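You operate a simulated robot arm through the tools that you are given. There is no shell and no other tool.

Carry out the task below with a simulated two-armed robot. There is one attempt and no reset: what you move stays moved.

JOB
Put the brown grille on the clear end of the blank table away on the side shelf of the beige cabinet. Take the short brown duct and put it on the top of the pallet stack. Stack the small white box labelled "wire" from the top of the fit bench by the damper on top of the small white box labelled "foam". Fetch the cream bracket and set it in the cream tray. Put the green square duct on the top of the fit bench by the damper. Take the blue duct and leave it on the top of the tall pale carton. Fetch the brown duct and stand it on the table top beside the open-front bin. Open the red lid of the waste bin. Any order will do. Set down upright: short brown duct, green square duct, blue duct, brown duct.

The check looks at the end state, three seconds after you hand in, the way a careful person would. Anything else that was tipped, shoved, dropped, spilled or broken makes it a failure. A push-on lid holds only when it is set on centred and level and pressed home; a screw cap is set on level and turned clockwise until tight.

ROBOT AND FRAMES
Two 7-joint arms with fingered hands on one trunk, on a base that moves. Base frame: it is fixed to the floor where the robot stands at the start and does not move with it; the origin is under the middle of the robot, x ahead of it, y to its left, z up. Lengths are in m, angles in degrees, forces in N, time in s.
The left shoulder is at the start at [0.03, 0.119, 1.119], the right one opposite. With the tool pointing down near the work surface each hand reaches from about 0.36 to 0.78 m from the robot's upright axis, wherever it stands, measured 20 degrees to its own side. Places, roughly: blue duct (8x9x20 cm) [-3.4, -1.9, 0.6]; brown duct (8x9x20 cm) [-3.2, -2, 0.6]; brown grille (16x10x5 cm) [3.3, 1.5, 0.8]; cream bracket (8x5x16 cm) [-1.3, 4.1, 0.9]; cream tray (24x17x5 cm) [0.8, 1.9, 0.8]; green square duct (8x16x9 cm) [-1.4, 3.3, 0.9]; red lid of the waste bin [0.4, -2.5, 0.9]; short brown duct (8x9x13 cm) [-0.8, 5.6, 1]; side shelf of the beige cabinet [4.3, -2.3, 0.9]; small white box [-1.25, 5, 1]; table top beside the open-front bin [-0.9, -3.5, 0.8]; top of the fit bench by the damper [-1.1, 4.8, 0.9]; top of the pallet stack [-2.2, 1.6, 0.6]; top of the tall pale carton [-2.9, -0.6, 0.6]. Payload 3.8 kg a hand.
The TCP of each hand is the grasp point between the finger pads, 0.025 m short of the fingertips. In the tool frame z runs along the fingers and y along their closing line. The gripper opens to 0.088 m; its body begins 0.029 m behind the TCP. The gripper is a hand of 4 fingers: y runs from the thumb to the fingers, the wrist lies at [-0.013, -0.106, -0.174] in the tool frame.
Orientation is that of the tool frame in the base frame, as [roll, pitch, yaw] about the fixed x, y, z axes, in that order (R = Rz(yaw) Ry(pitch) Rx(roll)). With the fingers straight down and the wrist toward the robot, the tool's x, y and z point along [0, 1, 0], [1, 0, 0] and [0, 0, -1] of the base frame.

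CONTROLS
- The arms move only by the tool step_arm. It takes "left_moves", "right_moves" or both (then of equal length, played together; a hand with none holds still); each is a list of rows, each an object of numbers (a shift or turn left out is 0): "dx", "dy", "dz": the shift along the base's x, y, z in m; "wx", "wy", "wz": the turn, a rotation vector about the base's x, y, z in degrees. In form: [{"dx": .., "dy": .., "dz": .., "wx": .., "wy": .., "wz": ..}, ...]. A call has 1 to 20 rows; each row shifts and turns the commanded pose from where the row before left it. A row lasts 0.2 s, in which the tool goes at most 0.05 m and 8.6 degrees; a call with a longer step from one row to the next is refused whole. Where a pose cannot be reached the arm comes as near as it can. A force on the tool above 40 N (or 10 N above the force at the start of the call, whichever is more), or a blocked arm, ends the call early, and 0.2 s more pass. In this call time passes only in rows, and 0.2 s behind the last. The reply holds the time, the measured pose of the TCP, the force on the tool along the base axes, the opening and the grip force, in the units named above and with some noise, with the torque about the TCP (base axes, N m) and any sound that the robot's microphone picked up.
- Cameras (640 x 400 px; columns grow to the right, rows downward): "scene" is now at [0.0657, 0.0164, 1.6784]; the picture's right is [0.19, -0.98, -0.00], its down [-0.64, -0.12, -0.76] and it looks along [0.74, 0.14, -0.65] (base axes); focal length 248 px, centre (320, 200). "left" rides on the left gripper at [-0.064, -0.083, -0.098] in its tool frame; the picture's right is [-0.62, -0.37, 0.69], its down [0.71, -0.63, 0.30] and it looks along [0.32, 0.68, 0.65] (tool axes); focal length 265 px, centre (320, 200). "right" rides on the right gripper at [0.064, -0.083, -0.098] in its tool frame; the picture's right is [-0.62, 0.37, -0.69], its down [-0.71, -0.63, 0.30] and it looks along [-0.32, 0.68, 0.65] (tool axes); focal length 265 px, centre (320, 200). There is no depth. A picture from a camera that has moved, and an enlarged one, comes with that camera's place and axes in the base frame and with its lens.
- capture(camera): a new picture of that camera. It takes no simulated time.
- lift_body(by): moves the trunk up (or, below 0, down) by that many m; the arms and the scene camera ride with it, the base frame stays. It gives what a move gives, with no picture.
- drive_base(legs): drives the robot by 1 to 6 legs, each [ahead, left, turn to the left] in m, m and degrees, along the robot's own axes; the way and the turn of a leg run together, so that a leg with both is an arc; at most 1.5 m and 180 degrees a leg. The arms and the cameras ride along, it lands a little off, and it stops where it bumps. It gives what a move gives.
- set_fingers(index, middle, ring, thumb_bend, thumb_turn, hand): sets how far each is bent, from 0 (flat) to 1 (curled in); at 0.3 the hand is open as for a grip, at 0.7 the pads meet at the TCP. One left out holds its place. A second passes; each finger stops where it meets its share of the squeeze, and holds until it gets a number again. It is the only way to open and close the hand. It gives what a move gives, with no picture; readings hold the bend of each and the force on the fingers (four entries, about 0 where the hand has none), thumb and palm. thumb_turn goes from beside the hand (0) to across from the fingers (1), as for a grip.
- pan_tilt(pan, tilt): turns the head with the scene camera to pan (to the left, within 120 degrees either way) and tilt (down, from -29 to 69), counted from straight ahead of the robot. It gives what a move gives.
- zoom(camera, box): a new picture of the part [left, top, right, bottom] of that camera's present view, enlarged. It takes no simulated time.
- sign_off(): hands the job in; it is judged then, once.

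Nothing tells you exact positions but the pictures and the camera data. Unless the task says otherwise, let go and move clear before handing in.

The tools are called after "Emit:" by a JSON object that holds its "method" and its "body". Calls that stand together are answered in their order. step_arm: Moves the arms, as the interface text tells. Its arguments: {"type":"object","properties":{"left_moves":{"type":"array","items":{"type":"object","properties":{"dx":{"type":"number"},"dy":{"type":"number"},"dz":{"type":"number"},"wx":{"type":"number"},"wy":{"type":"number"},"wz":{"type":"number"}}}},"right_moves":{"type":"array","items":{"type":"object","properties":{"dx":{"type":"number"},"dy":{"type":"number"},"dz":{"type":"number"},"wx":{"type":"number"},"wy":{"type":"number"},"wz":{"type":"number"}}}}},"required":[]} The other tools are called the same way: lift_body (by) moves the trunk up or down; set_fingers (index, middle, ring, thumb_bend, thumb_turn, hand) moves the fingers one by one; drive_base (legs) drives the base; pan_tilt (pan, tilt) turns the head that bears the scene camera; capture (camera) takes a picture; zoom (camera, box) takes an enlarged picture of a part of a camera's view; sign_off () hands the job in.

At the start:

```text
clock: 0.0
left_eef_pos: [0.5469, 0.2313, 1.1112]
left_tcp_rot: [-180.0, 0.0, 90.0]
left_force: [-0.8, -1.2, -0.5]
left_moment: [0.05, 0.01, -0.01]
left_gripper_width: 0.0876
left_finger_force: 0.0
left_shape: jaw
left_bend: [0.3, 0.3, 0.3, 0.3, 0.98]
left_finger forces: [0.0, 0.0, 0.1, 0.0, 0.0, 0.1]
right_eef_pos: [0.5501, -0.2256, 1.1057]
right_tcp_rot: [-179.9, 0.0, 90.1]
right_force: [-0.9, -0.3, 0.2]
right_moment: [0.02, -0.03, 0.0]
right_gripper_width: 0.0876
right_finger_force: 0.0
right_shape: jaw
right_bend: [0.3, 0.3, 0.3, 0.3, 0.98]
right_finger forces: [0.0, 0.0, 0.1, 0.1, 0.0, 0.1]
trunk travel left (down, up): [-0.275, 0.315]
robot x, y, heading: [0.0014, 0.0013, 0.0]
head pan, tilt (commanded): [10.9, 40.8]
```

scene: 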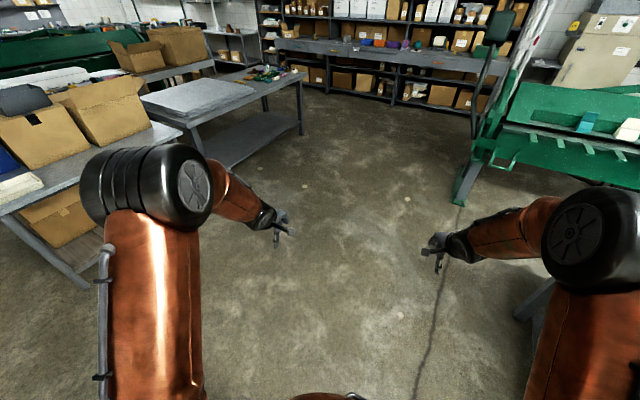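
right: 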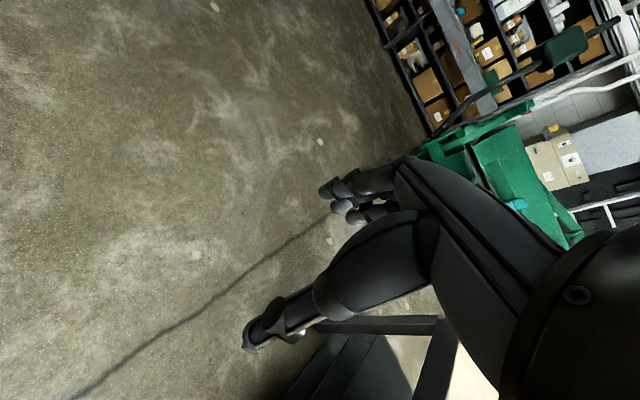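
left: 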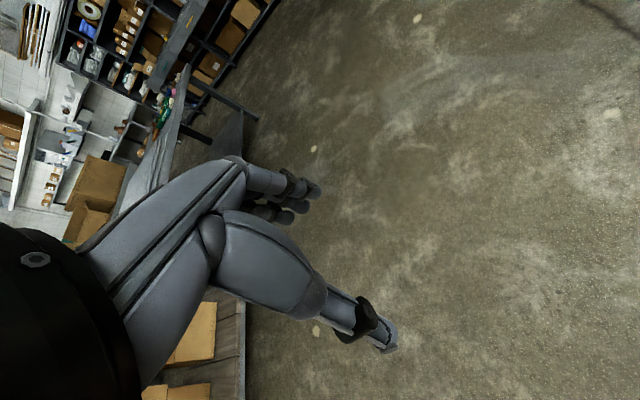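

I see a workshop with tables to the left, shelving ahead and a green machine to the right. I will look around with the head before moving anything.

Emit:
{"method": "pan_tilt", "body": {"pan": 0, "tilt": 15}}

Emit:
{"method": "capture", "body": {"camera": "scene"}}

Emit:
{"method": "pan_tilt", "body": {"pan": 60, "tilt": 15}}

Emit:
{"method": "capture", "body": {"camera": "scene"}}

Emit:
{"method": "pan_tilt", "body": {"pan": 120, "tilt": 15}}

Emit:
{"method": "capture", "body": {"camera": "scene"}}

Emit:
{"method": "pan_tilt", "body": {"pan": -60, "tilt": 15}}

Emit:
{"method": "capture", "body": {"camera": "scene"}}

Emit:
{"method": "pan_tilt", "body": {"pan": -120, "tilt": 15}}

Emit:
{"method": "capture", "body": {"camera": "scene"}}

```text
clock: 0.9
left_eef_pos: [0.5474, 0.2341, 1.1114]
left_tcp_rot: [-180.0, 0.0, 90.1]
left_force: [0.2, 0.8, 0.9]
left_moment: [0.0, 0.0, -0.01]
left_gripper_width: 0.0876
left_finger_force: 0.1
left_shape: jaw
left_bend: [0.3, 0.3, 0.3, 0.3, 0.98]
left_finger forces: [0.0, 0.1, 0.0, 0.2, 0.0, 0.0]
right_eef_pos: [0.5495, -0.2245, 1.106]
right_tcp_rot: [-180.0, -0.1, 90.0]
right_force: [0.1, 0.7, 0.1]
right_moment: [0.03, 0.03, 0.02]
right_gripper_width: 0.0874
right_finger_force: 0.1
right_shape: jaw
right_bend: [0.3, 0.3, 0.3, 0.3, 0.98]
right_finger forces: [0.1, 0.0, 0.0, 0.0, 0.1, 0.0]
trunk travel left (down, up): [-0.275, 0.315]
robot x, y, heading: [-0.0019, 0.0006, 0.1]
head pan, tilt (commanded): [0.0, 15.0]
```

```text
taken
camera scene: at [0.0762, 0.0006, 1.7191], right [0.0, -1.0, 0.0], down [-0.26, 0.0, -0.97], along [0.97, 0.0, -0.26], focal length 248 px, centre (320, 200)
```

scene: 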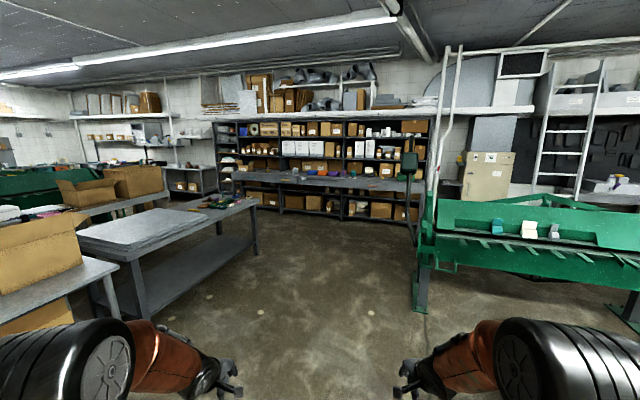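

```text
clock: 2.2
left_eef_pos: [0.5456, 0.2331, 1.1115]
left_tcp_rot: [180.0, 0.1, 90.0]
left_force: [0.5, -0.8, 0.2]
left_moment: [-0.01, -0.03, -0.01]
left_gripper_width: 0.0877
left_finger_force: 0.2
left_shape: jaw
left_bend: [0.3, 0.3, 0.3, 0.3, 0.98]
left_finger forces: [0.1, 0.1, 0.1, 0.0, 0.1, 0.0]
right_eef_pos: [0.5494, -0.2249, 1.1057]
right_tcp_rot: [179.9, 0.0, 90.0]
right_force: [0.4, 0.6, 0.3]
right_moment: [-0.02, -0.01, 0.0]
right_gripper_width: 0.0876
right_finger_force: 0.0
right_shape: jaw
right_bend: [0.3, 0.3, 0.3, 0.3, 0.98]
right_finger forces: [0.1, 0.1, 0.1, 0.0, 0.1, 0.0]
trunk travel left (down, up): [-0.275, 0.315]
robot x, y, heading: [-0.0015, -0.0011, -0.1]
head pan, tilt (commanded): [60.0, 15.0]
```

```text
taken
camera scene: at [0.0295, 0.0814, 1.7192], right [0.87, -0.5, 0.0], down [-0.13, -0.22, -0.97], along [0.48, 0.84, -0.26], focal length 248 px, centre (320, 200)
```

scene: 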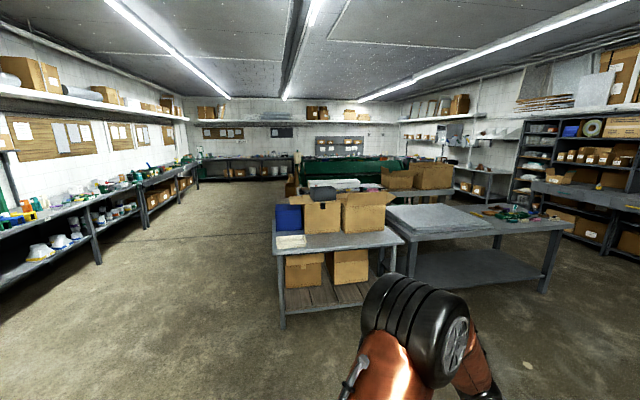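

```text
clock: 3.5
left_eef_pos: [0.5467, 0.2322, 1.11]
left_tcp_rot: [180.0, 0.0, 90.0]
left_force: [-0.9, 0.0, 0.0]
left_moment: [-0.03, 0.04, -0.02]
left_gripper_width: 0.0878
left_finger_force: 0.0
left_shape: jaw
left_bend: [0.3, 0.3, 0.3, 0.3, 0.98]
left_finger forces: [0.0, 0.0, 0.0, 0.0, 0.0, 0.0]
right_eef_pos: [0.5506, -0.2257, 1.1066]
right_tcp_rot: [180.0, 0.0, 90.0]
right_force: [0.4, 0.2, -0.1]
right_moment: [-0.02, 0.0, 0.01]
right_gripper_width: 0.0873
right_finger_force: 0.0
right_shape: jaw
right_bend: [0.3, 0.3, 0.3, 0.3, 0.98]
right_finger forces: [0.0, 0.1, 0.0, 0.1, 0.0, 0.0]
trunk travel left (down, up): [-0.275, 0.315]
robot x, y, heading: [0.0014, -0.0027, 0.1]
head pan, tilt (commanded): [120.0, 15.0]
```

```text
taken
camera scene: at [-0.0639, 0.0815, 1.7192], right [0.87, 0.5, 0.0], down [0.13, -0.22, -0.97], along [-0.48, 0.84, -0.26], focal length 248 px, centre (320, 200)
```

scene: 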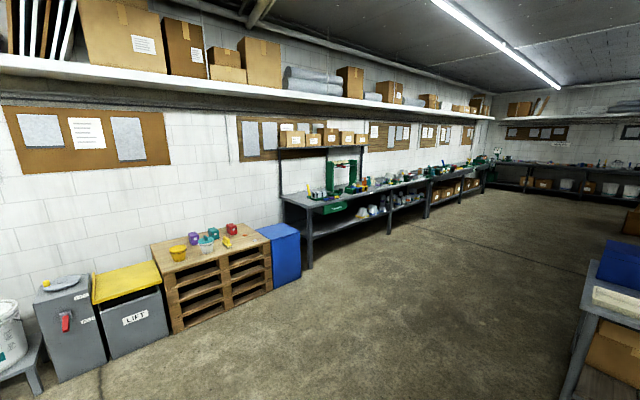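

```text
clock: 6.2
left_eef_pos: [0.5466, 0.2337, 1.1103]
left_tcp_rot: [180.0, 0.0, 90.0]
left_force: [0.4, -0.1, 0.5]
left_moment: [0.01, -0.02, 0.01]
left_gripper_width: 0.0875
left_finger_force: 0.0
left_shape: jaw
left_bend: [0.3, 0.3, 0.3, 0.3, 0.98]
left_finger forces: [0.1, 0.0, 0.0, 0.0, 0.0, 0.0]
right_eef_pos: [0.5494, -0.2255, 1.1057]
right_tcp_rot: [180.0, 0.0, 90.0]
right_force: [0.0, 0.7, 0.2]
right_moment: [-0.03, 0.03, 0.04]
right_gripper_width: 0.0875
right_finger_force: 0.1
right_shape: jaw
right_bend: [0.3, 0.3, 0.3, 0.3, 0.98]
right_finger forces: [0.1, 0.0, 0.0, 0.0, 0.1, 0.0]
trunk travel left (down, up): [-0.275, 0.315]
robot x, y, heading: [-0.002, 0.0002, 0.2]
head pan, tilt (commanded): [-60.0, 15.0]
```

```text
taken
camera scene: at [0.0295, -0.0804, 1.7192], right [-0.87, -0.5, 0.0], down [-0.13, 0.22, -0.97], along [0.48, -0.84, -0.26], focal length 248 px, centre (320, 200)
```

scene: 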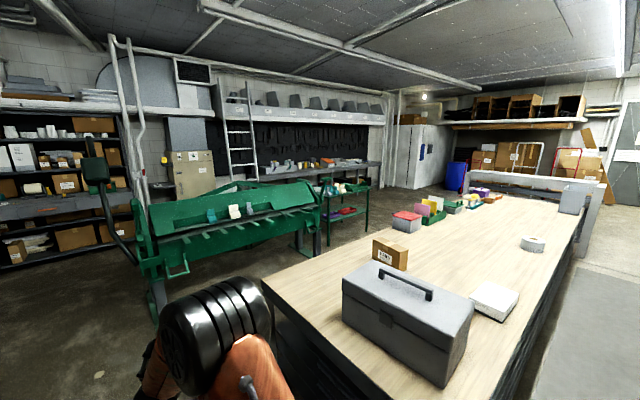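

```text
clock: 7.5
left_eef_pos: [0.5466, 0.232, 1.1114]
left_tcp_rot: [-180.0, 0.0, 89.9]
left_force: [0.9, 1.2, -0.2]
left_moment: [-0.01, 0.03, 0.0]
left_gripper_width: 0.0875
left_finger_force: 0.1
left_shape: jaw
left_bend: [0.3, 0.3, 0.3, 0.3, 0.98]
left_finger forces: [0.0, 0.1, 0.0, 0.0, 0.0, 0.1]
right_eef_pos: [0.5498, -0.226, 1.1066]
right_tcp_rot: [-180.0, 0.0, 90.0]
right_force: [-0.1, -0.5, 0.1]
right_moment: [0.0, 0.0, 0.0]
right_gripper_width: 0.0876
right_finger_force: 0.1
right_shape: jaw
right_bend: [0.3, 0.3, 0.3, 0.3, 0.98]
right_finger forces: [0.1, 0.1, 0.0, 0.1, 0.0, 0.0]
trunk travel left (down, up): [-0.275, 0.315]
robot x, y, heading: [-0.0011, 0.0038, -0.2]
head pan, tilt (commanded): [-120.0, 15.0]
```

```text
taken
camera scene: at [-0.0639, -0.0804, 1.7192], right [-0.87, 0.5, 0.0], down [0.13, 0.22, -0.97], along [-0.48, -0.84, -0.26], focal length 248 px, centre (320, 200)
```

scene: 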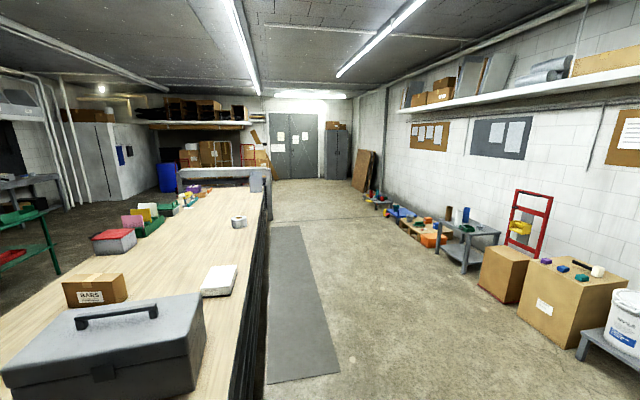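

The room is laid out as the place list says: wall benches to the left rear, the pallet stack and cartons behind, and the long wooden bench to the right. I'll check the floor around the base, then drive toward the left wall bench.

Emit:
{"method": "pan_tilt", "body": {"pan": 0, "tilt": 69}}

Emit:
{"method": "capture", "body": {"camera": "scene"}}

Emit:
{"method": "pan_tilt", "body": {"pan": 120, "tilt": 60}}

Emit:
{"method": "capture", "body": {"camera": "scene"}}

Emit:
{"method": "pan_tilt", "body": {"pan": 75, "tilt": 35}}

Emit:
{"method": "capture", "body": {"camera": "scene"}}

Emit:
{"method": "zoom", "body": {"camera": "scene", "box": [200, 50, 440, 200]}}

```text
clock: 9.5
left_eef_pos: [0.5469, 0.2331, 1.1109]
left_tcp_rot: [179.9, 0.0, 90.0]
left_force: [-0.2, -0.6, 0.7]
left_moment: [0.01, -0.01, 0.02]
left_gripper_width: 0.0877
left_finger_force: 0.1
left_shape: jaw
left_bend: [0.3, 0.3, 0.3, 0.3, 0.98]
left_finger forces: [0.1, 0.0, 0.0, 0.0, 0.1, 0.0]
right_eef_pos: [0.5495, -0.2243, 1.1069]
right_tcp_rot: [-179.9, 0.0, 90.0]
right_force: [-0.7, -0.4, 1.0]
right_moment: [0.02, -0.03, -0.01]
right_gripper_width: 0.0877
right_finger_force: 0.0
right_shape: jaw
right_bend: [0.3, 0.3, 0.3, 0.3, 0.98]
right_finger forces: [0.0, 0.1, 0.0, 0.0, 0.0, 0.0]
trunk travel left (down, up): [-0.275, 0.315]
robot x, y, heading: [-0.0003, 0.0001, -0.3]
head pan, tilt (commanded): [0.0, 68.8]
```

```text
taken
camera scene: at [0.0386, 0.0005, 1.6435], right [0.0, -1.0, 0.0], down [-0.93, 0.0, -0.36], along [0.36, 0.0, -0.93], focal length 248 px, centre (320, 200)
```

scene: 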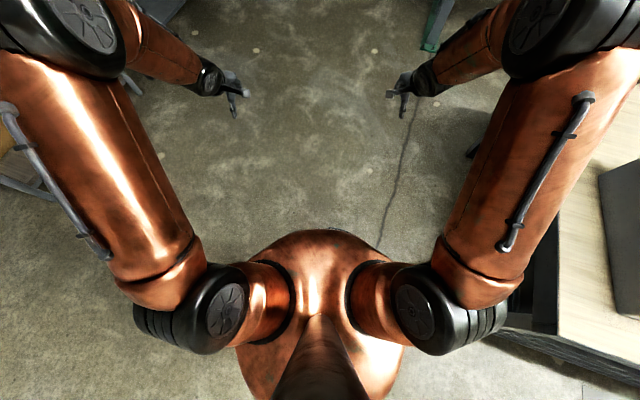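

```text
clock: 11.5
left_eef_pos: [0.5473, 0.2325, 1.111]
left_tcp_rot: [180.0, 0.1, 90.0]
left_force: [0.4, -0.1, 0.2]
left_moment: [0.01, 0.0, -0.02]
left_gripper_width: 0.0879
left_finger_force: 0.0
left_shape: jaw
left_bend: [0.3, 0.3, 0.3, 0.3, 0.98]
left_finger forces: [0.0, 0.0, 0.0, 0.0, 0.0, 0.0]
right_eef_pos: [0.55, -0.2248, 1.1061]
right_tcp_rot: [180.0, 0.0, 90.0]
right_force: [-0.4, 0.2, -0.5]
right_moment: [0.0, 0.03, -0.04]
right_gripper_width: 0.0877
right_finger_force: 0.1
right_shape: jaw
right_bend: [0.3, 0.3, 0.3, 0.3, 0.98]
right_finger forces: [0.0, 0.1, 0.1, 0.1, 0.0, 0.0]
trunk travel left (down, up): [-0.275, 0.315]
robot x, y, heading: [0.0017, -0.0001, 0.1]
head pan, tilt (commanded): [120.0, 60.0]
```

```text
taken
camera scene: at [-0.0506, 0.0583, 1.6529], right [0.87, 0.5, 0.0], down [0.43, -0.75, -0.5], along [-0.25, 0.43, -0.87], focal length 248 px, centre (320, 200)
```

scene: 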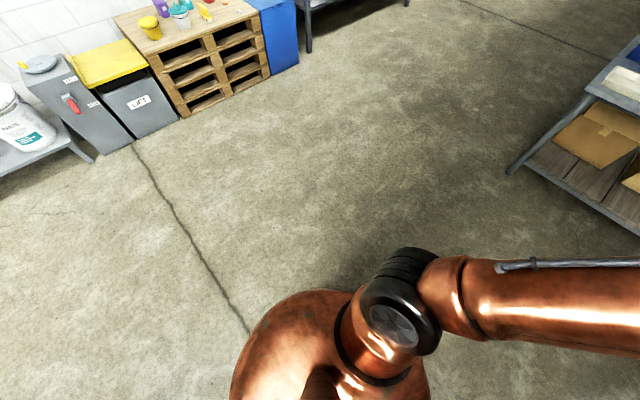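

```text
clock: 12.6
left_eef_pos: [0.5469, 0.2315, 1.1107]
left_tcp_rot: [-179.9, 0.0, 90.1]
left_force: [0.2, 0.9, 0.2]
left_moment: [0.01, 0.01, 0.02]
left_gripper_width: 0.0876
left_finger_force: 0.1
left_shape: jaw
left_bend: [0.3, 0.3, 0.3, 0.3, 0.98]
left_finger forces: [0.0, 0.0, 0.0, 0.0, 0.1, 0.1]
right_eef_pos: [0.5495, -0.2238, 1.1064]
right_tcp_rot: [-180.0, 0.0, 90.0]
right_force: [0.1, 0.6, 0.2]
right_moment: [-0.03, -0.01, 0.02]
right_gripper_width: 0.0878
right_finger_force: 0.1
right_shape: jaw
right_bend: [0.3, 0.3, 0.3, 0.3, 0.98]
right_finger forces: [0.1, 0.0, 0.0, 0.0, 0.0, 0.0]
trunk travel left (down, up): [-0.275, 0.315]
robot x, y, heading: [0.0002, -0.0009, 0.1]
head pan, tilt (commanded): [75.0, 35.0]
```

```text
taken
camera scene: at [0.0054, 0.0856, 1.6872], right [0.97, -0.26, 0.0], down [-0.15, -0.55, -0.82], along [0.21, 0.79, -0.57], focal length 248 px, centre (320, 200)
```

scene: 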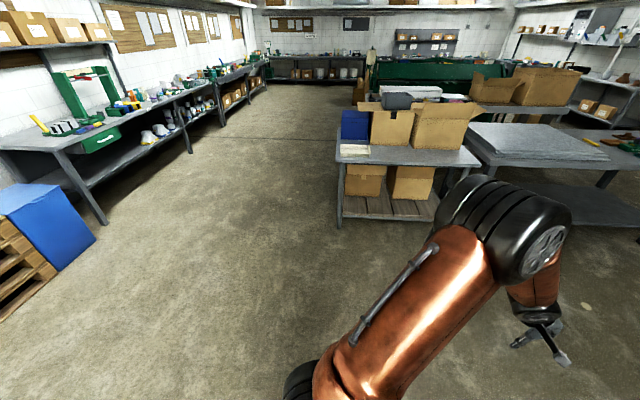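

```text
2.67 times, centred on (320, 125) of scene
camera zoom: at [0.0054, 0.0856, 1.6872], right [0.97, -0.26, 0.0], down [-0.15, -0.55, -0.82], along [0.21, 0.79, -0.57], focal length 661 px, centre (320, 400)
```

zoom: 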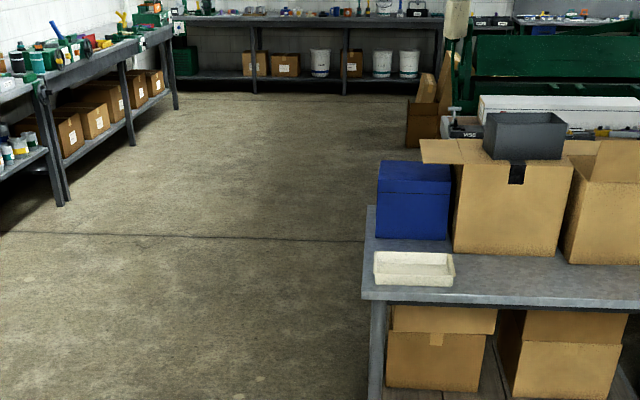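

The nearest task cluster is the left wall bench, with green duct, bracket, white boxes and short duct. I'll turn to face it and drive down the clear aisle.

Emit:
{"method": "drive_base", "body": {"legs": [[0, 0, 158], [1.0, -1.3, 0], [0.5, -1.2, 0]]}}

Emit:
{"method": "pan_tilt", "body": {"pan": 0, "tilt": 30}}

Emit:
{"method": "capture", "body": {"camera": "scene"}}

Emit:
{"method": "pan_tilt", "body": {"pan": -55, "tilt": 30}}

Emit:
{"method": "capture", "body": {"camera": "scene"}}

```text
refused: leg 2 is longer than a leg can be; nothing moved
```

```text
clock: 14.1
left_eef_pos: [0.546, 0.2332, 1.1109]
left_tcp_rot: [-180.0, 0.0, 90.1]
left_force: [-0.3, 0.4, -0.4]
left_moment: [0.01, -0.02, -0.01]
left_gripper_width: 0.0876
left_finger_force: 0.0
left_shape: jaw
left_bend: [0.3, 0.3, 0.3, 0.3, 0.98]
left_finger forces: [0.0, 0.1, 0.0, 0.0, 0.1, 0.0]
right_eef_pos: [0.5502, -0.2256, 1.1065]
right_tcp_rot: [-180.0, 0.0, 90.0]
right_force: [0.4, 0.8, -0.6]
right_moment: [-0.02, -0.02, 0.02]
right_gripper_width: 0.0874
right_finger_force: 0.1
right_shape: jaw
right_bend: [0.3, 0.3, 0.3, 0.3, 0.98]
right_finger forces: [0.0, 0.1, 0.0, 0.0, 0.0, 0.0]
trunk travel left (down, up): [-0.275, 0.315]
robot x, y, heading: [-0.0013, -0.0, -0.2]
head pan, tilt (commanded): [0.0, 30.0]
```

```text
taken
camera scene: at [0.0732, 0.0006, 1.695], right [0.0, -1.0, 0.0], down [-0.5, 0.0, -0.87], along [0.87, 0.0, -0.5], focal length 248 px, centre (320, 200)
```

scene: 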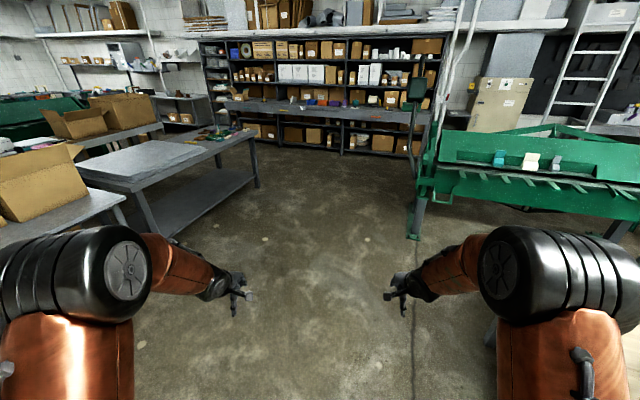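

```text
clock: 15.3
left_eef_pos: [0.5467, 0.2342, 1.1111]
left_tcp_rot: [180.0, 0.1, 90.0]
left_force: [0.7, 0.4, -0.1]
left_moment: [-0.02, 0.03, -0.02]
left_gripper_width: 0.0878
left_finger_force: 0.0
left_shape: jaw
left_bend: [0.3, 0.3, 0.3, 0.3, 0.98]
left_finger forces: [0.0, 0.1, 0.0, 0.1, 0.1, 0.1]
right_eef_pos: [0.5495, -0.2245, 1.1058]
right_tcp_rot: [-180.0, 0.0, 89.9]
right_force: [0.6, 0.4, -0.7]
right_moment: [0.02, 0.0, 0.0]
right_gripper_width: 0.0874
right_finger_force: 0.1
right_shape: jaw
right_bend: [0.3, 0.3, 0.3, 0.3, 0.98]
right_finger forces: [0.0, 0.1, 0.0, 0.0, 0.0, 0.1]
trunk travel left (down, up): [-0.275, 0.315]
robot x, y, heading: [-0.0017, -0.0017, -0.0]
head pan, tilt (commanded): [-55.0, 30.0]
```

```text
taken
camera scene: at [0.0347, -0.0735, 1.695], right [-0.82, -0.57, 0.0], down [-0.29, 0.41, -0.87], along [0.5, -0.71, -0.5], focal length 248 px, centre (320, 200)
```

scene: 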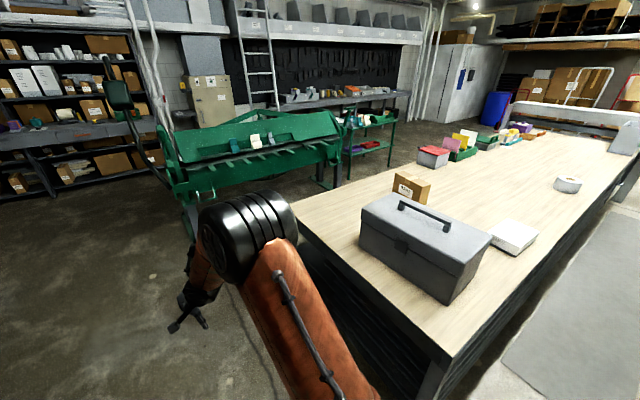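

The second leg was over the 1.5 m limit, so nothing moved; I'll split it into shorter legs.

Emit:
{"method": "drive_base", "body": {"legs": [[0, 0, 79], [0, 0, 79], [0.8, -1.0, 0], [0.4, -0.8, 0], [0.3, -0.7, 0]]}}

Emit:
{"method": "pan_tilt", "body": {"pan": 0, "tilt": 30}}

Emit:
{"method": "capture", "body": {"camera": "scene"}}

Emit:
{"method": "pan_tilt", "body": {"pan": -55, "tilt": 30}}

Emit:
{"method": "capture", "body": {"camera": "scene"}}

```text
clock: 36.5
left_eef_pos: [-1.1529, 2.8109, 1.1104]
left_tcp_rot: [-180.0, 0.1, -109.8]
left_force: [0.1, 1.3, 0.3]
left_moment: [-0.01, -0.02, 0.02]
left_gripper_width: 0.0875
left_finger_force: 0.0
left_shape: jaw
left_bend: [0.3, 0.3, 0.3, 0.3, 0.98]
left_finger forces: [0.1, 0.2, 0.0, 0.1, 0.0, 0.1]
right_eef_pos: [-1.0004, 3.2421, 1.1047]
right_tcp_rot: [180.0, 0.0, -109.8]
right_force: [-0.2, -0.6, -0.6]
right_moment: [-0.03, -0.02, 0.02]
right_gripper_width: 0.0878
right_finger_force: 0.0
right_shape: jaw
right_bend: [0.3, 0.3, 0.3, 0.3, 0.98]
right_finger forces: [0.0, 0.0, 0.0, 0.0, 0.0, 0.0]
trunk travel left (down, up): [-0.275, 0.315]
robot x, y, heading: [-0.5564, 2.8464, 160.4]
head pan, tilt (commanded): [-55.0, 30.0]
```

```text
clock: 37.7
left_eef_pos: [-1.1523, 2.8111, 1.111]
left_tcp_rot: [180.0, 0.0, -109.8]
left_force: [-0.8, 0.0, 0.0]
left_moment: [0.0, 0.02, 0.01]
left_gripper_width: 0.0876
left_finger_force: 0.0
left_shape: jaw
left_bend: [0.3, 0.3, 0.3, 0.3, 0.98]
left_finger forces: [0.1, 0.0, 0.0, 0.1, 0.1, 0.1]
right_eef_pos: [-1.0008, 3.2423, 1.1066]
right_tcp_rot: [-180.0, 0.0, -109.8]
right_force: [-0.2, 0.0, 0.3]
right_moment: [-0.01, -0.04, 0.02]
right_gripper_width: 0.0875
right_finger_force: 0.0
right_shape: jaw
right_bend: [0.3, 0.3, 0.3, 0.3, 0.98]
right_finger forces: [0.0, 0.1, 0.0, 0.0, 0.0, 0.1]
trunk travel left (down, up): [-0.275, 0.315]
robot x, y, heading: [-0.5598, 2.8394, 160.2]
head pan, tilt (commanded): [0.0, 30.0]
```

```text
taken
camera scene: at [-0.6238, 2.8685, 1.695], right [0.34, 0.94, 0.0], down [0.47, -0.17, -0.87], along [-0.81, 0.29, -0.5], focal length 248 px, centre (320, 200)
```

scene: 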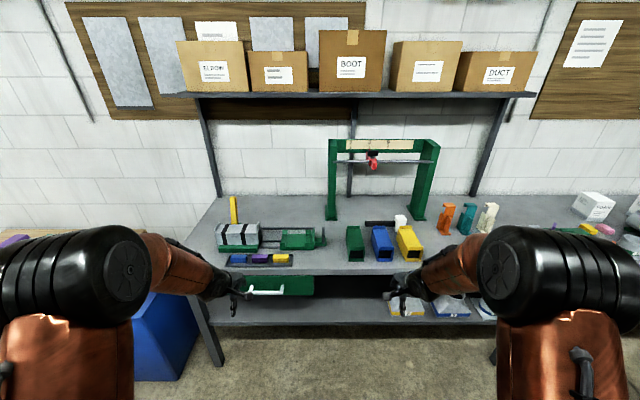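

```text
clock: 39.0
left_eef_pos: [-1.1522, 2.8092, 1.1103]
left_tcp_rot: [-180.0, 0.0, -109.9]
left_force: [0.8, -0.7, -0.1]
left_moment: [0.0, 0.0, -0.02]
left_gripper_width: 0.0878
left_finger_force: 0.1
left_shape: jaw
left_bend: [0.3, 0.3, 0.3, 0.3, 0.98]
left_finger forces: [0.0, 0.0, 0.1, 0.1, 0.0, 0.0]
right_eef_pos: [-1.0013, 3.2409, 1.1062]
right_tcp_rot: [179.9, 0.1, -109.8]
right_force: [-0.7, 0.6, 0.1]
right_moment: [0.0, 0.02, 0.01]
right_gripper_width: 0.0876
right_finger_force: 0.1
right_shape: jaw
right_bend: [0.3, 0.3, 0.3, 0.3, 0.98]
right_finger forces: [0.0, 0.1, 0.0, 0.0, 0.1, 0.1]
trunk travel left (down, up): [-0.275, 0.315]
robot x, y, heading: [-0.5607, 2.8431, 160.1]
head pan, tilt (commanded): [-55.0, 30.0]
```

```text
taken
camera scene: at [-0.5626, 2.9251, 1.695], right [0.96, 0.26, 0.0], down [0.13, -0.48, -0.87], along [-0.23, 0.84, -0.5], focal length 248 px, centre (320, 200)
```

scene: 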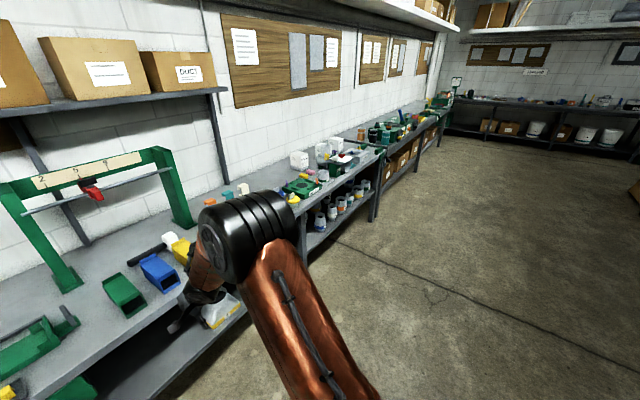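

The green, blue and yellow square ducts stand side by side at the bench front edge. The orange, teal and cream brackets are to their right. I'll zoom in on both groups.

Emit:
{"method": "pan_tilt", "body": {"pan": -15, "tilt": 45}}

Emit:
{"method": "capture", "body": {"camera": "scene"}}

Emit:
{"method": "zoom", "body": {"camera": "scene", "box": [220, 40, 480, 200]}}

Emit:
{"method": "capture", "body": {"camera": "right"}}

Emit:
{"method": "capture", "body": {"camera": "left"}}

```text
clock: 40.0
left_eef_pos: [-1.1529, 2.8087, 1.1116]
left_tcp_rot: [180.0, 0.0, -109.8]
left_force: [-0.5, 0.0, -0.6]
left_moment: [0.0, 0.01, 0.02]
left_gripper_width: 0.0873
left_finger_force: 0.0
left_shape: jaw
left_bend: [0.3, 0.3, 0.3, 0.3, 0.98]
left_finger forces: [0.1, 0.1, 0.0, 0.0, 0.0, 0.1]
right_eef_pos: [-1.001, 3.2427, 1.1052]
right_tcp_rot: [-179.9, 0.0, -109.9]
right_force: [-1.0, -0.4, -0.1]
right_moment: [-0.03, -0.01, -0.03]
right_gripper_width: 0.0877
right_finger_force: 0.1
right_shape: jaw
right_bend: [0.3, 0.3, 0.3, 0.3, 0.98]
right_finger forces: [0.0, 0.1, 0.0, 0.0, 0.0, 0.0]
trunk travel left (down, up): [-0.275, 0.315]
robot x, y, heading: [-0.5584, 2.8438, 160.2]
head pan, tilt (commanded): [-15.0, 45.0]
```

```text
taken
camera scene: at [-0.6055, 2.8843, 1.6724], right [0.57, 0.82, 0.0], down [0.58, -0.4, -0.71], along [-0.58, 0.4, -0.71], focal length 248 px, centre (320, 200)
```

scene: 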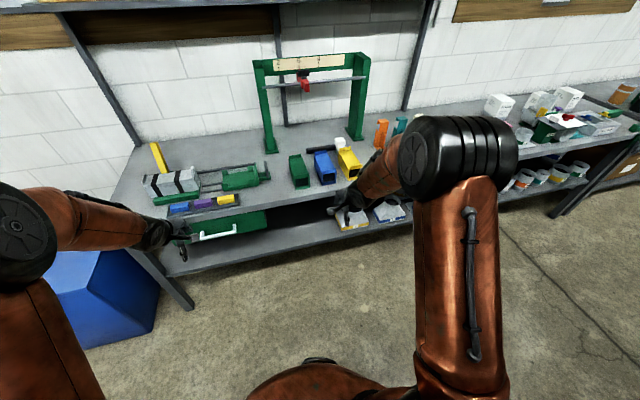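

```text
2.46 times, centred on (350, 120) of scene
camera zoom: at [-0.6055, 2.8843, 1.6724], right [0.57, 0.82, 0.0], down [0.58, -0.4, -0.71], along [-0.58, 0.4, -0.71], focal length 610 px, centre (246, 397)
```

zoom: 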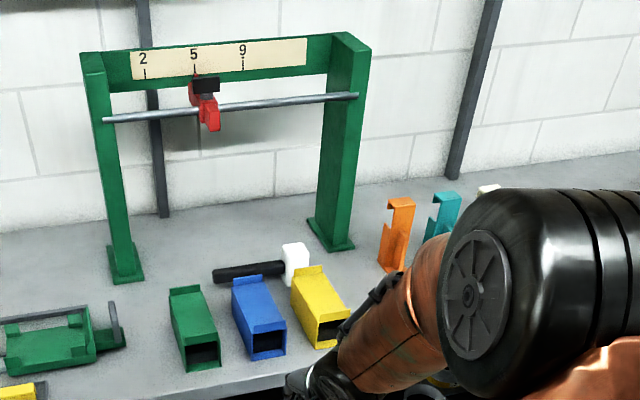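

```text
taken
camera right: at [-0.945, 3.1533, 1.204], right [-0.14, 0.71, 0.69], down [0.83, 0.46, -0.3], along [-0.53, 0.54, -0.65], focal length 265 px, centre (320, 200)
```

right: 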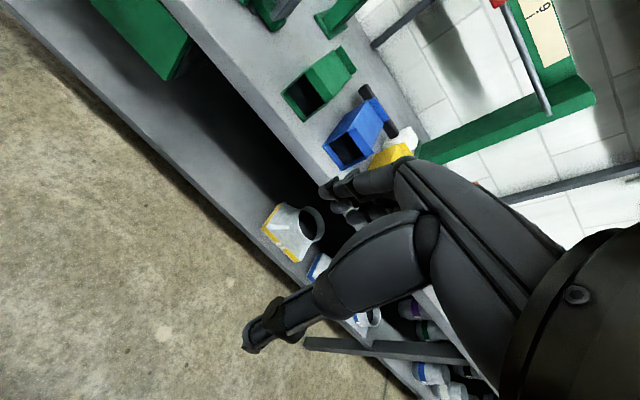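

```text
taken
camera left: at [-1.0527, 2.8426, 1.2092], right [0.56, 0.46, -0.69], down [0.35, -0.89, -0.3], along [-0.75, -0.07, -0.65], focal length 265 px, centre (320, 200)
```

left: 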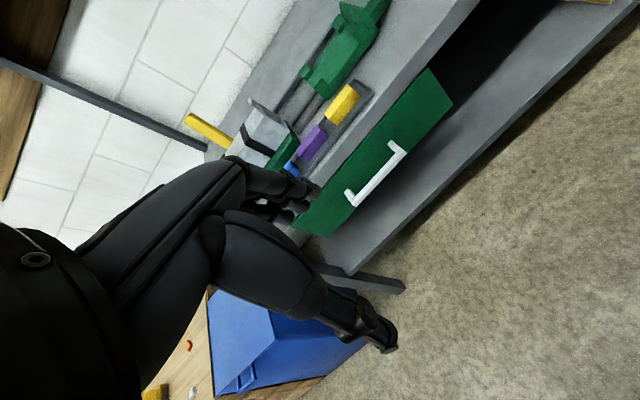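

The green duct is a hollow box open toward me, about 1 m ahead and slightly right, with the blue duct close beside it. I'll move closer and test how far the hand opens.

Emit:
{"method": "drive_base", "body": {"legs": [[0.33, 0, 0]]}}

Emit:
{"method": "set_fingers", "body": {"hand": "right", "index": 0.1, "middle": 0.1, "ring": 0.1, "thumb_bend": 0.1, "thumb_turn": 1}}

Emit:
{"method": "capture", "body": {"camera": "right"}}

Emit:
{"method": "pan_tilt", "body": {"pan": -10, "tilt": 50}}

Emit:
{"method": "capture", "body": {"camera": "scene"}}

```text
clock: 42.2
left_eef_pos: [-1.4598, 2.924, 1.111]
left_tcp_rot: [-180.0, 0.0, -109.9]
left_force: [-0.5, -0.5, -0.2]
left_moment: [-0.01, -0.03, 0.0]
left_gripper_width: 0.0877
left_finger_force: 0.1
left_shape: jaw
left_bend: [0.3, 0.3, 0.3, 0.3, 0.98]
left_finger forces: [0.1, 0.0, 0.0, 0.0, 0.0, 0.0]
right_eef_pos: [-1.3053, 3.3536, 1.1054]
right_tcp_rot: [-179.9, 0.0, -110.1]
right_force: [0.2, 0.5, 1.2]
right_moment: [0.0, -0.01, 0.02]
right_gripper_width: 0.0877
right_finger_force: 0.2
right_shape: jaw
right_bend: [0.3, 0.3, 0.3, 0.3, 0.98]
right_finger forces: [0.0, 0.1, 0.0, 0.0, 0.1, 0.0]
trunk travel left (down, up): [-0.275, 0.315]
robot x, y, heading: [-0.864, 2.9532, 160.4]
head pan, tilt (commanded): [-15.0, 45.0]
```

```text
clock: 43.2
left_eef_pos: [-1.4586, 2.9232, 1.1101]
left_tcp_rot: [180.0, 0.0, -110.0]
left_force: [0.4, -0.4, 0.2]
left_moment: [-0.05, -0.02, 0.01]
left_gripper_width: 0.0874
left_finger_force: 0.0
left_shape: jaw
left_bend: [0.3, 0.3, 0.3, 0.3, 0.98]
left_finger forces: [0.0, 0.0, 0.1, 0.0, 0.0, 0.0]
right_eef_pos: [-1.3066, 3.3544, 1.1062]
right_tcp_rot: [-179.9, -0.1, -110.1]
right_force: [-0.3, -0.5, 0.1]
right_moment: [-0.03, 0.0, 0.03]
right_gripper_width: 0.1201
right_finger_force: 0.1
right_shape: fingers
right_bend: [0.1, 0.1, 0.1, 0.1, 0.96]
right_finger forces: [0.1, 0.1, 0.1, 0.1, 0.1, 0.1]
trunk travel left (down, up): [-0.275, 0.315]
robot x, y, heading: [-0.8683, 2.953, 160.3]
head pan, tilt (commanded): [-15.0, 45.0]
```

```text
taken
camera right: at [-1.2505, 3.2653, 1.204], right [-0.13, 0.71, 0.69], down [0.84, 0.46, -0.3], along [-0.53, 0.54, -0.65], focal length 265 px, centre (320, 200)
```

right: 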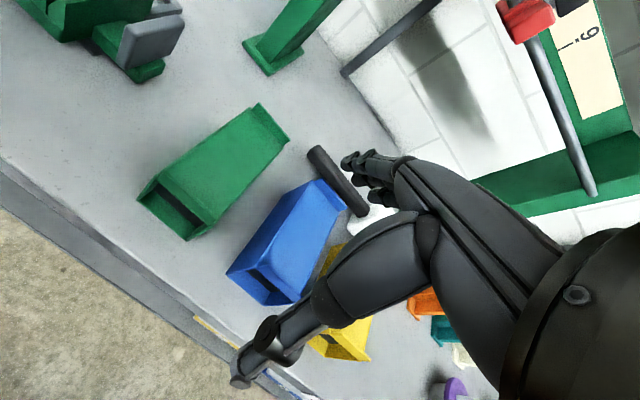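

```text
clock: 43.9
left_eef_pos: [-1.4583, 2.9221, 1.1116]
left_tcp_rot: [179.9, 0.0, -110.0]
left_force: [0.4, -0.1, -0.4]
left_moment: [0.0, 0.02, -0.01]
left_gripper_width: 0.0874
left_finger_force: 0.1
left_shape: jaw
left_bend: [0.3, 0.3, 0.3, 0.3, 0.98]
left_finger forces: [0.0, 0.0, 0.0, 0.0, 0.1, 0.0]
right_eef_pos: [-1.3065, 3.3539, 1.1049]
right_tcp_rot: [-179.9, 0.0, -110.1]
right_force: [0.6, 1.1, -0.4]
right_moment: [0.02, 0.0, -0.02]
right_gripper_width: 0.1201
right_finger_force: 0.1
right_shape: fingers
right_bend: [0.1, 0.1, 0.1, 0.1, 0.96]
right_finger forces: [0.0, 0.1, 0.1, 0.0, 0.0, 0.0]
trunk travel left (down, up): [-0.275, 0.315]
robot x, y, heading: [-0.8694, 2.953, 159.9]
head pan, tilt (commanded): [-10.0, 50.0]
```

```text
taken
camera scene: at [-0.912, 2.9869, 1.6655], right [0.5, 0.87, 0.0], down [0.66, -0.38, -0.64], along [-0.56, 0.32, -0.77], focal length 248 px, centre (320, 200)
```

scene: 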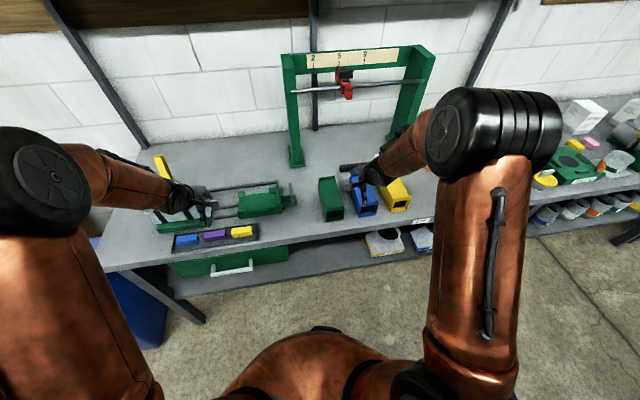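

Opening the fingers to 0.1 gives 0.12 m, so the 8 cm duct fits comfortably. I'll zoom both views to triangulate the green duct.

Emit:
{"method": "zoom", "body": {"camera": "right", "box": [120, 90, 376, 250]}}

Emit:
{"method": "zoom", "body": {"camera": "scene", "box": [260, 140, 420, 240]}}

```text
2.50 times, centred on (248, 170) of right
camera zoom: at [-1.2504, 3.2652, 1.2041], right [-0.13, 0.71, 0.69], down [0.84, 0.46, -0.3], along [-0.53, 0.54, -0.65], focal length 664 px, centre (500, 275)
```

zoom: 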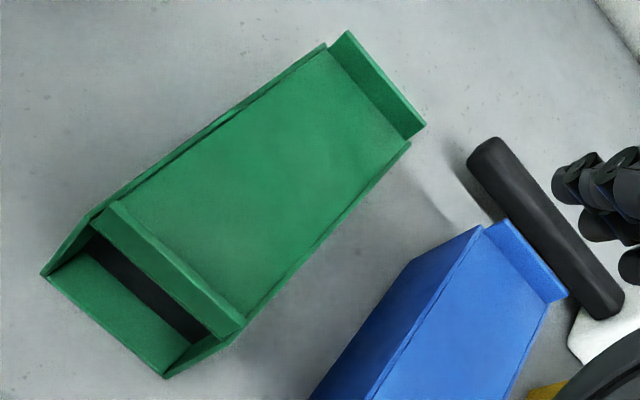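

```text
4.00 times, centred on (340, 190) of scene
camera zoom: at [-0.912, 2.9869, 1.6655], right [0.5, 0.87, 0.0], down [0.66, -0.38, -0.64], along [-0.56, 0.32, -0.77], focal length 992 px, centre (240, 240)
```

zoom: 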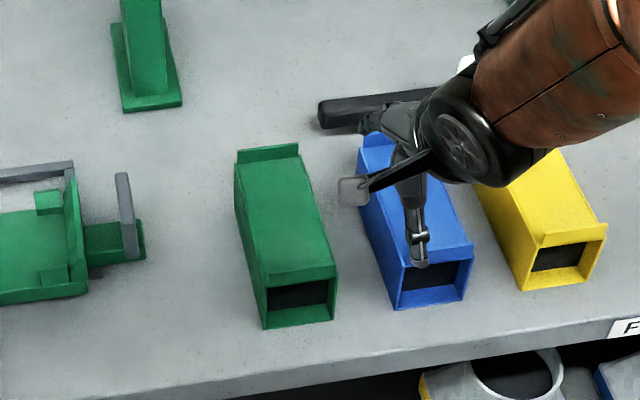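

I put the bench top at z≈0.88 and the green duct's centre at about (-1.44, 3.34). Its left side is free, so the left hand should take it with the thumb on the left. I'll raise the trunk, shift right, and look at the brackets.

Emit:
{"method": "lift_body", "body": {"by": 0.12}}

Emit:
{"method": "drive_base", "body": {"legs": [[0, -0.38, 0]]}}

Emit:
{"method": "capture", "body": {"camera": "scene"}}

Emit:
{"method": "capture", "body": {"camera": "right"}}

Emit:
{"method": "capture", "body": {"camera": "left"}}

```text
clock: 45.4
left_eef_pos: [-1.4591, 2.923, 1.2305]
left_tcp_rot: [180.0, 0.0, -109.9]
left_force: [0.4, 1.1, -0.2]
left_moment: [-0.01, 0.0, 0.03]
left_gripper_width: 0.0875
left_finger_force: 0.1
left_shape: jaw
left_bend: [0.3, 0.3, 0.3, 0.3, 0.98]
left_finger forces: [0.0, 0.1, 0.0, 0.1, 0.0, 0.0]
right_eef_pos: [-1.3061, 3.3549, 1.2269]
right_tcp_rot: [180.0, 0.0, -110.0]
right_force: [0.0, 0.7, -0.6]
right_moment: [-0.04, 0.04, -0.01]
right_gripper_width: 0.1201
right_finger_force: 0.1
right_shape: fingers
right_bend: [0.1, 0.1, 0.1, 0.1, 0.96]
right_finger forces: [0.1, 0.0, 0.0, 0.0, 0.0, 0.1]
trunk travel left (down, up): [-0.395, 0.195]
robot x, y, heading: [-0.8666, 2.9531, 160.1]
head pan, tilt (commanded): [-10.0, 50.0]
```

```text
clock: 47.7
left_eef_pos: [-1.3328, 3.2733, 1.2309]
left_tcp_rot: [180.0, -0.1, -110.1]
left_force: [-0.5, 0.1, -0.5]
left_moment: [-0.05, 0.02, 0.01]
left_gripper_width: 0.0876
left_finger_force: 0.0
left_shape: jaw
left_bend: [0.3, 0.3, 0.3, 0.3, 0.98]
left_finger forces: [0.0, 0.0, 0.0, 0.0, 0.1, 0.0]
right_eef_pos: [-1.1783, 3.7042, 1.2267]
right_tcp_rot: [180.0, -0.1, -109.9]
right_force: [-0.5, 0.8, 0.1]
right_moment: [0.02, 0.01, 0.01]
right_gripper_width: 0.1198
right_finger_force: 0.1
right_shape: fingers
right_bend: [0.1, 0.1, 0.1, 0.1, 0.96]
right_finger forces: [0.1, 0.0, 0.0, 0.0, 0.0, 0.0]
trunk travel left (down, up): [-0.395, 0.195]
robot x, y, heading: [-0.7378, 3.3046, 159.9]
head pan, tilt (commanded): [-10.0, 50.0]
```

```text
taken
camera scene: at [-0.7847, 3.3374, 1.7855], right [0.5, 0.87, 0.0], down [0.66, -0.38, -0.64], along [-0.56, 0.32, -0.77], focal length 248 px, centre (320, 200)
```

scene: 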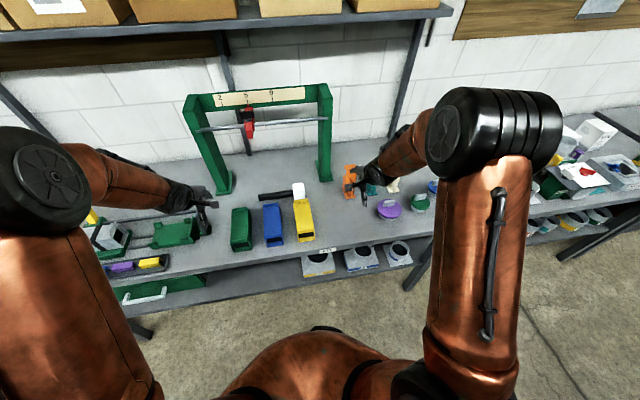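

```text
taken
camera right: at [-1.1231, 3.6158, 1.3241], right [-0.13, 0.71, 0.69], down [0.84, 0.46, -0.3], along [-0.53, 0.54, -0.65], focal length 265 px, centre (320, 200)
```

right: 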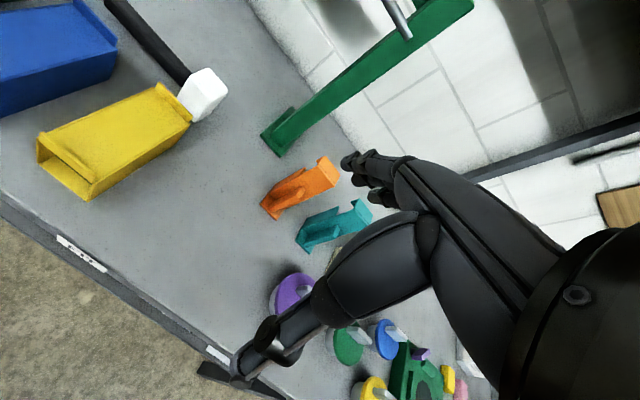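

```text
taken
camera left: at [-1.2319, 3.3055, 1.3292], right [0.56, 0.46, -0.69], down [0.35, -0.89, -0.3], along [-0.75, -0.07, -0.65], focal length 265 px, centre (320, 200)
```

left: 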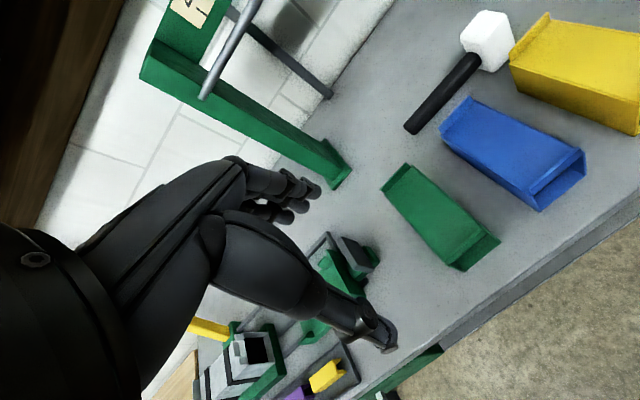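

The left hand is now roughly over the green duct. I'll pre-shape it, rotate it so it closes across the duct's width with the wrist on the left, and check the alignment.

Emit:
{"method": "set_fingers", "body": {"hand": "left", "index": 0.18, "middle": 0.18, "ring": 0.18, "thumb_bend": 0.18, "thumb_turn": 1}}

Emit:
{"method": "step_arm", "body": {"left_moves": [{"dx": -0.0097, "dy": 0.0057, "wz": -8.2}, {"dx": -0.0097, "dy": 0.0057, "wz": -8.2}, {"dx": -0.0097, "dy": 0.0057, "wz": -8.2}, {"dx": -0.0097, "dy": 0.0057, "wz": -8.2}, {"dx": -0.0097, "dy": 0.0057, "wz": -8.2}, {"dx": -0.0097, "dy": 0.0057, "wz": -8.2}, {"dx": -0.0097, "dy": 0.0057, "wz": -8.2}, {"dx": -0.0097, "dy": 0.0057, "wz": -8.2}, {"dx": -0.0097, "dy": 0.0057, "wz": -8.2}, {"dx": -0.0097, "dy": 0.0057, "wz": -8.2}, {"dx": -0.0097, "dy": 0.0057, "wz": -8.0}]}}

Emit:
{"method": "capture", "body": {"camera": "left"}}

Emit:
{"method": "capture", "body": {"camera": "scene"}}

```text
clock: 48.7
left_eef_pos: [-1.3324, 3.2728, 1.2305]
left_tcp_rot: [180.0, 0.0, -110.0]
left_force: [-0.1, 0.7, 0.6]
left_moment: [0.01, 0.0, 0.0]
left_gripper_width: 0.1068
left_finger_force: 0.1
left_shape: fingers
left_bend: [0.18, 0.18, 0.18, 0.18, 0.97]
left_finger forces: [0.0, 0.0, 0.0, 0.0, 0.0, 0.0]
right_eef_pos: [-1.1784, 3.7043, 1.2264]
right_tcp_rot: [179.9, -0.1, -110.0]
right_force: [1.0, -0.5, -0.6]
right_moment: [-0.03, 0.03, 0.05]
right_gripper_width: 0.12
right_finger_force: 0.0
right_shape: fingers
right_bend: [0.1, 0.1, 0.1, 0.1, 0.96]
right_finger forces: [0.1, 0.0, 0.0, 0.0, 0.0, 0.0]
trunk travel left (down, up): [-0.395, 0.195]
robot x, y, heading: [-0.7394, 3.3066, 159.8]
head pan, tilt (commanded): [-10.0, 50.0]
```

```text
clock: 51.1
left_eef_pos: [-1.3861, 3.3169, 1.227]
left_tcp_rot: [179.9, -0.2, 161.7]
left_force: [-0.6, 0.3, 0.2]
left_moment: [0.02, 0.03, 0.0]
left_gripper_width: 0.1073
left_finger_force: 0.2
left_shape: fingers
left_bend: [0.18, 0.18, 0.18, 0.18, 0.97]
left_finger forces: [0.0, 0.0, 0.0, 0.0, 0.0, 0.0]
left hand out of reach, approached as far as the arm can: row 10, 11
right_eef_pos: [-1.178, 3.7024, 1.2276]
right_tcp_rot: [179.8, 0.1, -109.9]
right_force: [0.1, -0.6, 0.1]
right_moment: [0.01, 0.02, -0.01]
right_gripper_width: 0.1202
right_finger_force: 0.1
right_shape: fingers
right_bend: [0.1, 0.1, 0.1, 0.1, 0.96]
right_finger forces: [0.1, 0.0, 0.1, 0.1, 0.0, 0.0]
trunk travel left (down, up): [-0.395, 0.195]
robot x, y, heading: [-0.7378, 3.3095, 160.0]
head pan, tilt (commanded): [-10.0, 50.0]
```

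```text
taken
camera left: at [-1.3521, 3.2179, 1.3248], right [0.47, -0.54, -0.7], down [-0.88, -0.37, -0.31], along [-0.09, 0.75, -0.65], focal length 265 px, centre (320, 200)
```

left: 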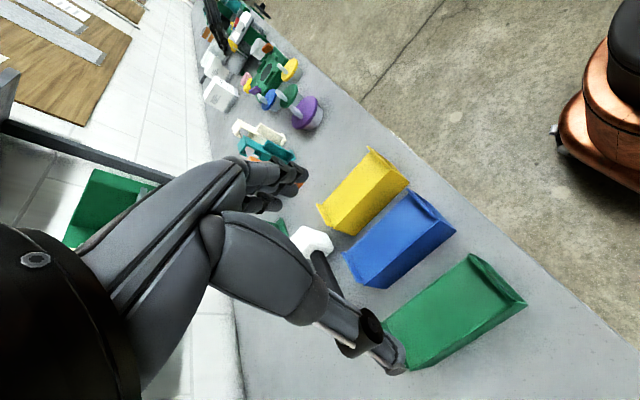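

```text
taken
camera scene: at [-0.7837, 3.3344, 1.7856], right [0.5, 0.87, 0.0], down [0.66, -0.38, -0.64], along [-0.56, 0.32, -0.77], focal length 248 px, centre (320, 200)
```

scene: 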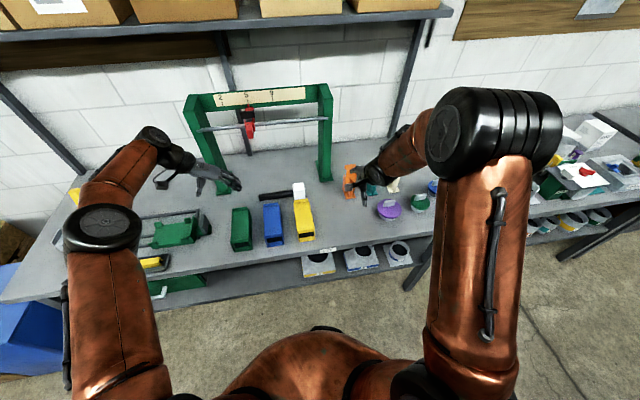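

The arm runs out of reach about 5 cm short in this orientation, and the gauge frame is still about 0.2 m behind the hand. I'll move the base 0.12 m closer.

Emit:
{"method": "drive_base", "body": {"legs": [[0.12, 0.0, 0]]}}

Emit:
{"method": "capture", "body": {"camera": "left"}}

Emit:
{"method": "capture", "body": {"camera": "scene"}}

```text
clock: 52.4
left_eef_pos: [-1.5033, 3.3582, 1.227]
left_tcp_rot: [179.8, 0.0, 162.2]
left_force: [0.2, -0.4, 0.3]
left_moment: [-0.02, -0.02, -0.01]
left_gripper_width: 0.1071
left_finger_force: 0.0
left_shape: fingers
left_bend: [0.18, 0.18, 0.18, 0.18, 0.97]
left_finger forces: [0.0, 0.0, 0.0, 0.0, 0.0, 0.0]
right_eef_pos: [-1.2948, 3.7455, 1.2261]
right_tcp_rot: [179.9, 0.0, -109.8]
right_force: [0.4, -0.5, -0.2]
right_moment: [0.01, -0.01, -0.02]
right_gripper_width: 0.1203
right_finger_force: 0.1
right_shape: fingers
right_bend: [0.1, 0.1, 0.1, 0.1, 0.96]
right_finger forces: [0.0, 0.0, 0.0, 0.0, 0.0, 0.0]
trunk travel left (down, up): [-0.395, 0.195]
robot x, y, heading: [-0.8555, 3.348, 160.3]
head pan, tilt (commanded): [-10.0, 50.0]
```

```text
taken
camera left: at [-1.4674, 3.2595, 1.3251], right [0.48, -0.54, -0.69], down [-0.87, -0.38, -0.3], along [-0.1, 0.75, -0.65], focal length 265 px, centre (320, 200)
```

left: 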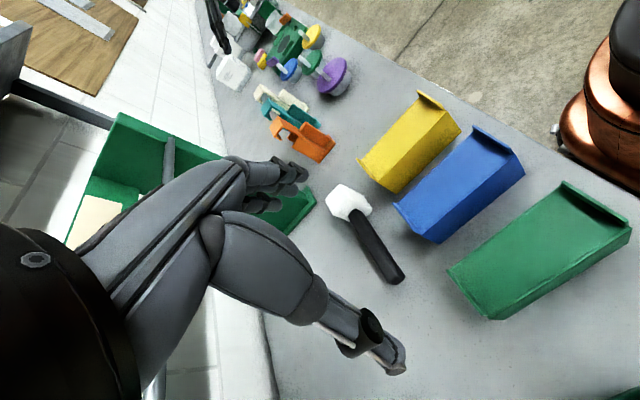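

```text
taken
camera scene: at [-0.8996, 3.3788, 1.7855], right [0.5, 0.87, 0.0], down [0.67, -0.38, -0.64], along [-0.56, 0.32, -0.77], focal length 248 px, centre (320, 200)
```

scene: 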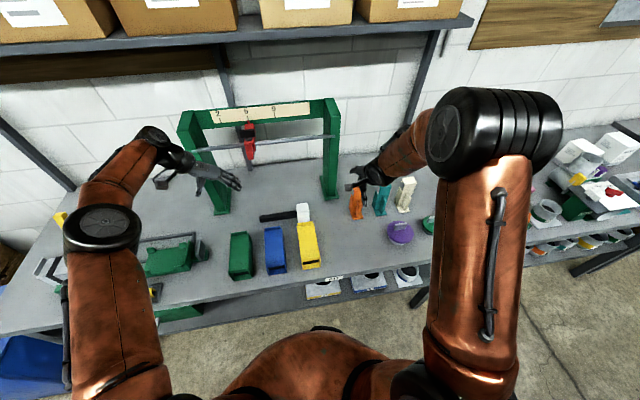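

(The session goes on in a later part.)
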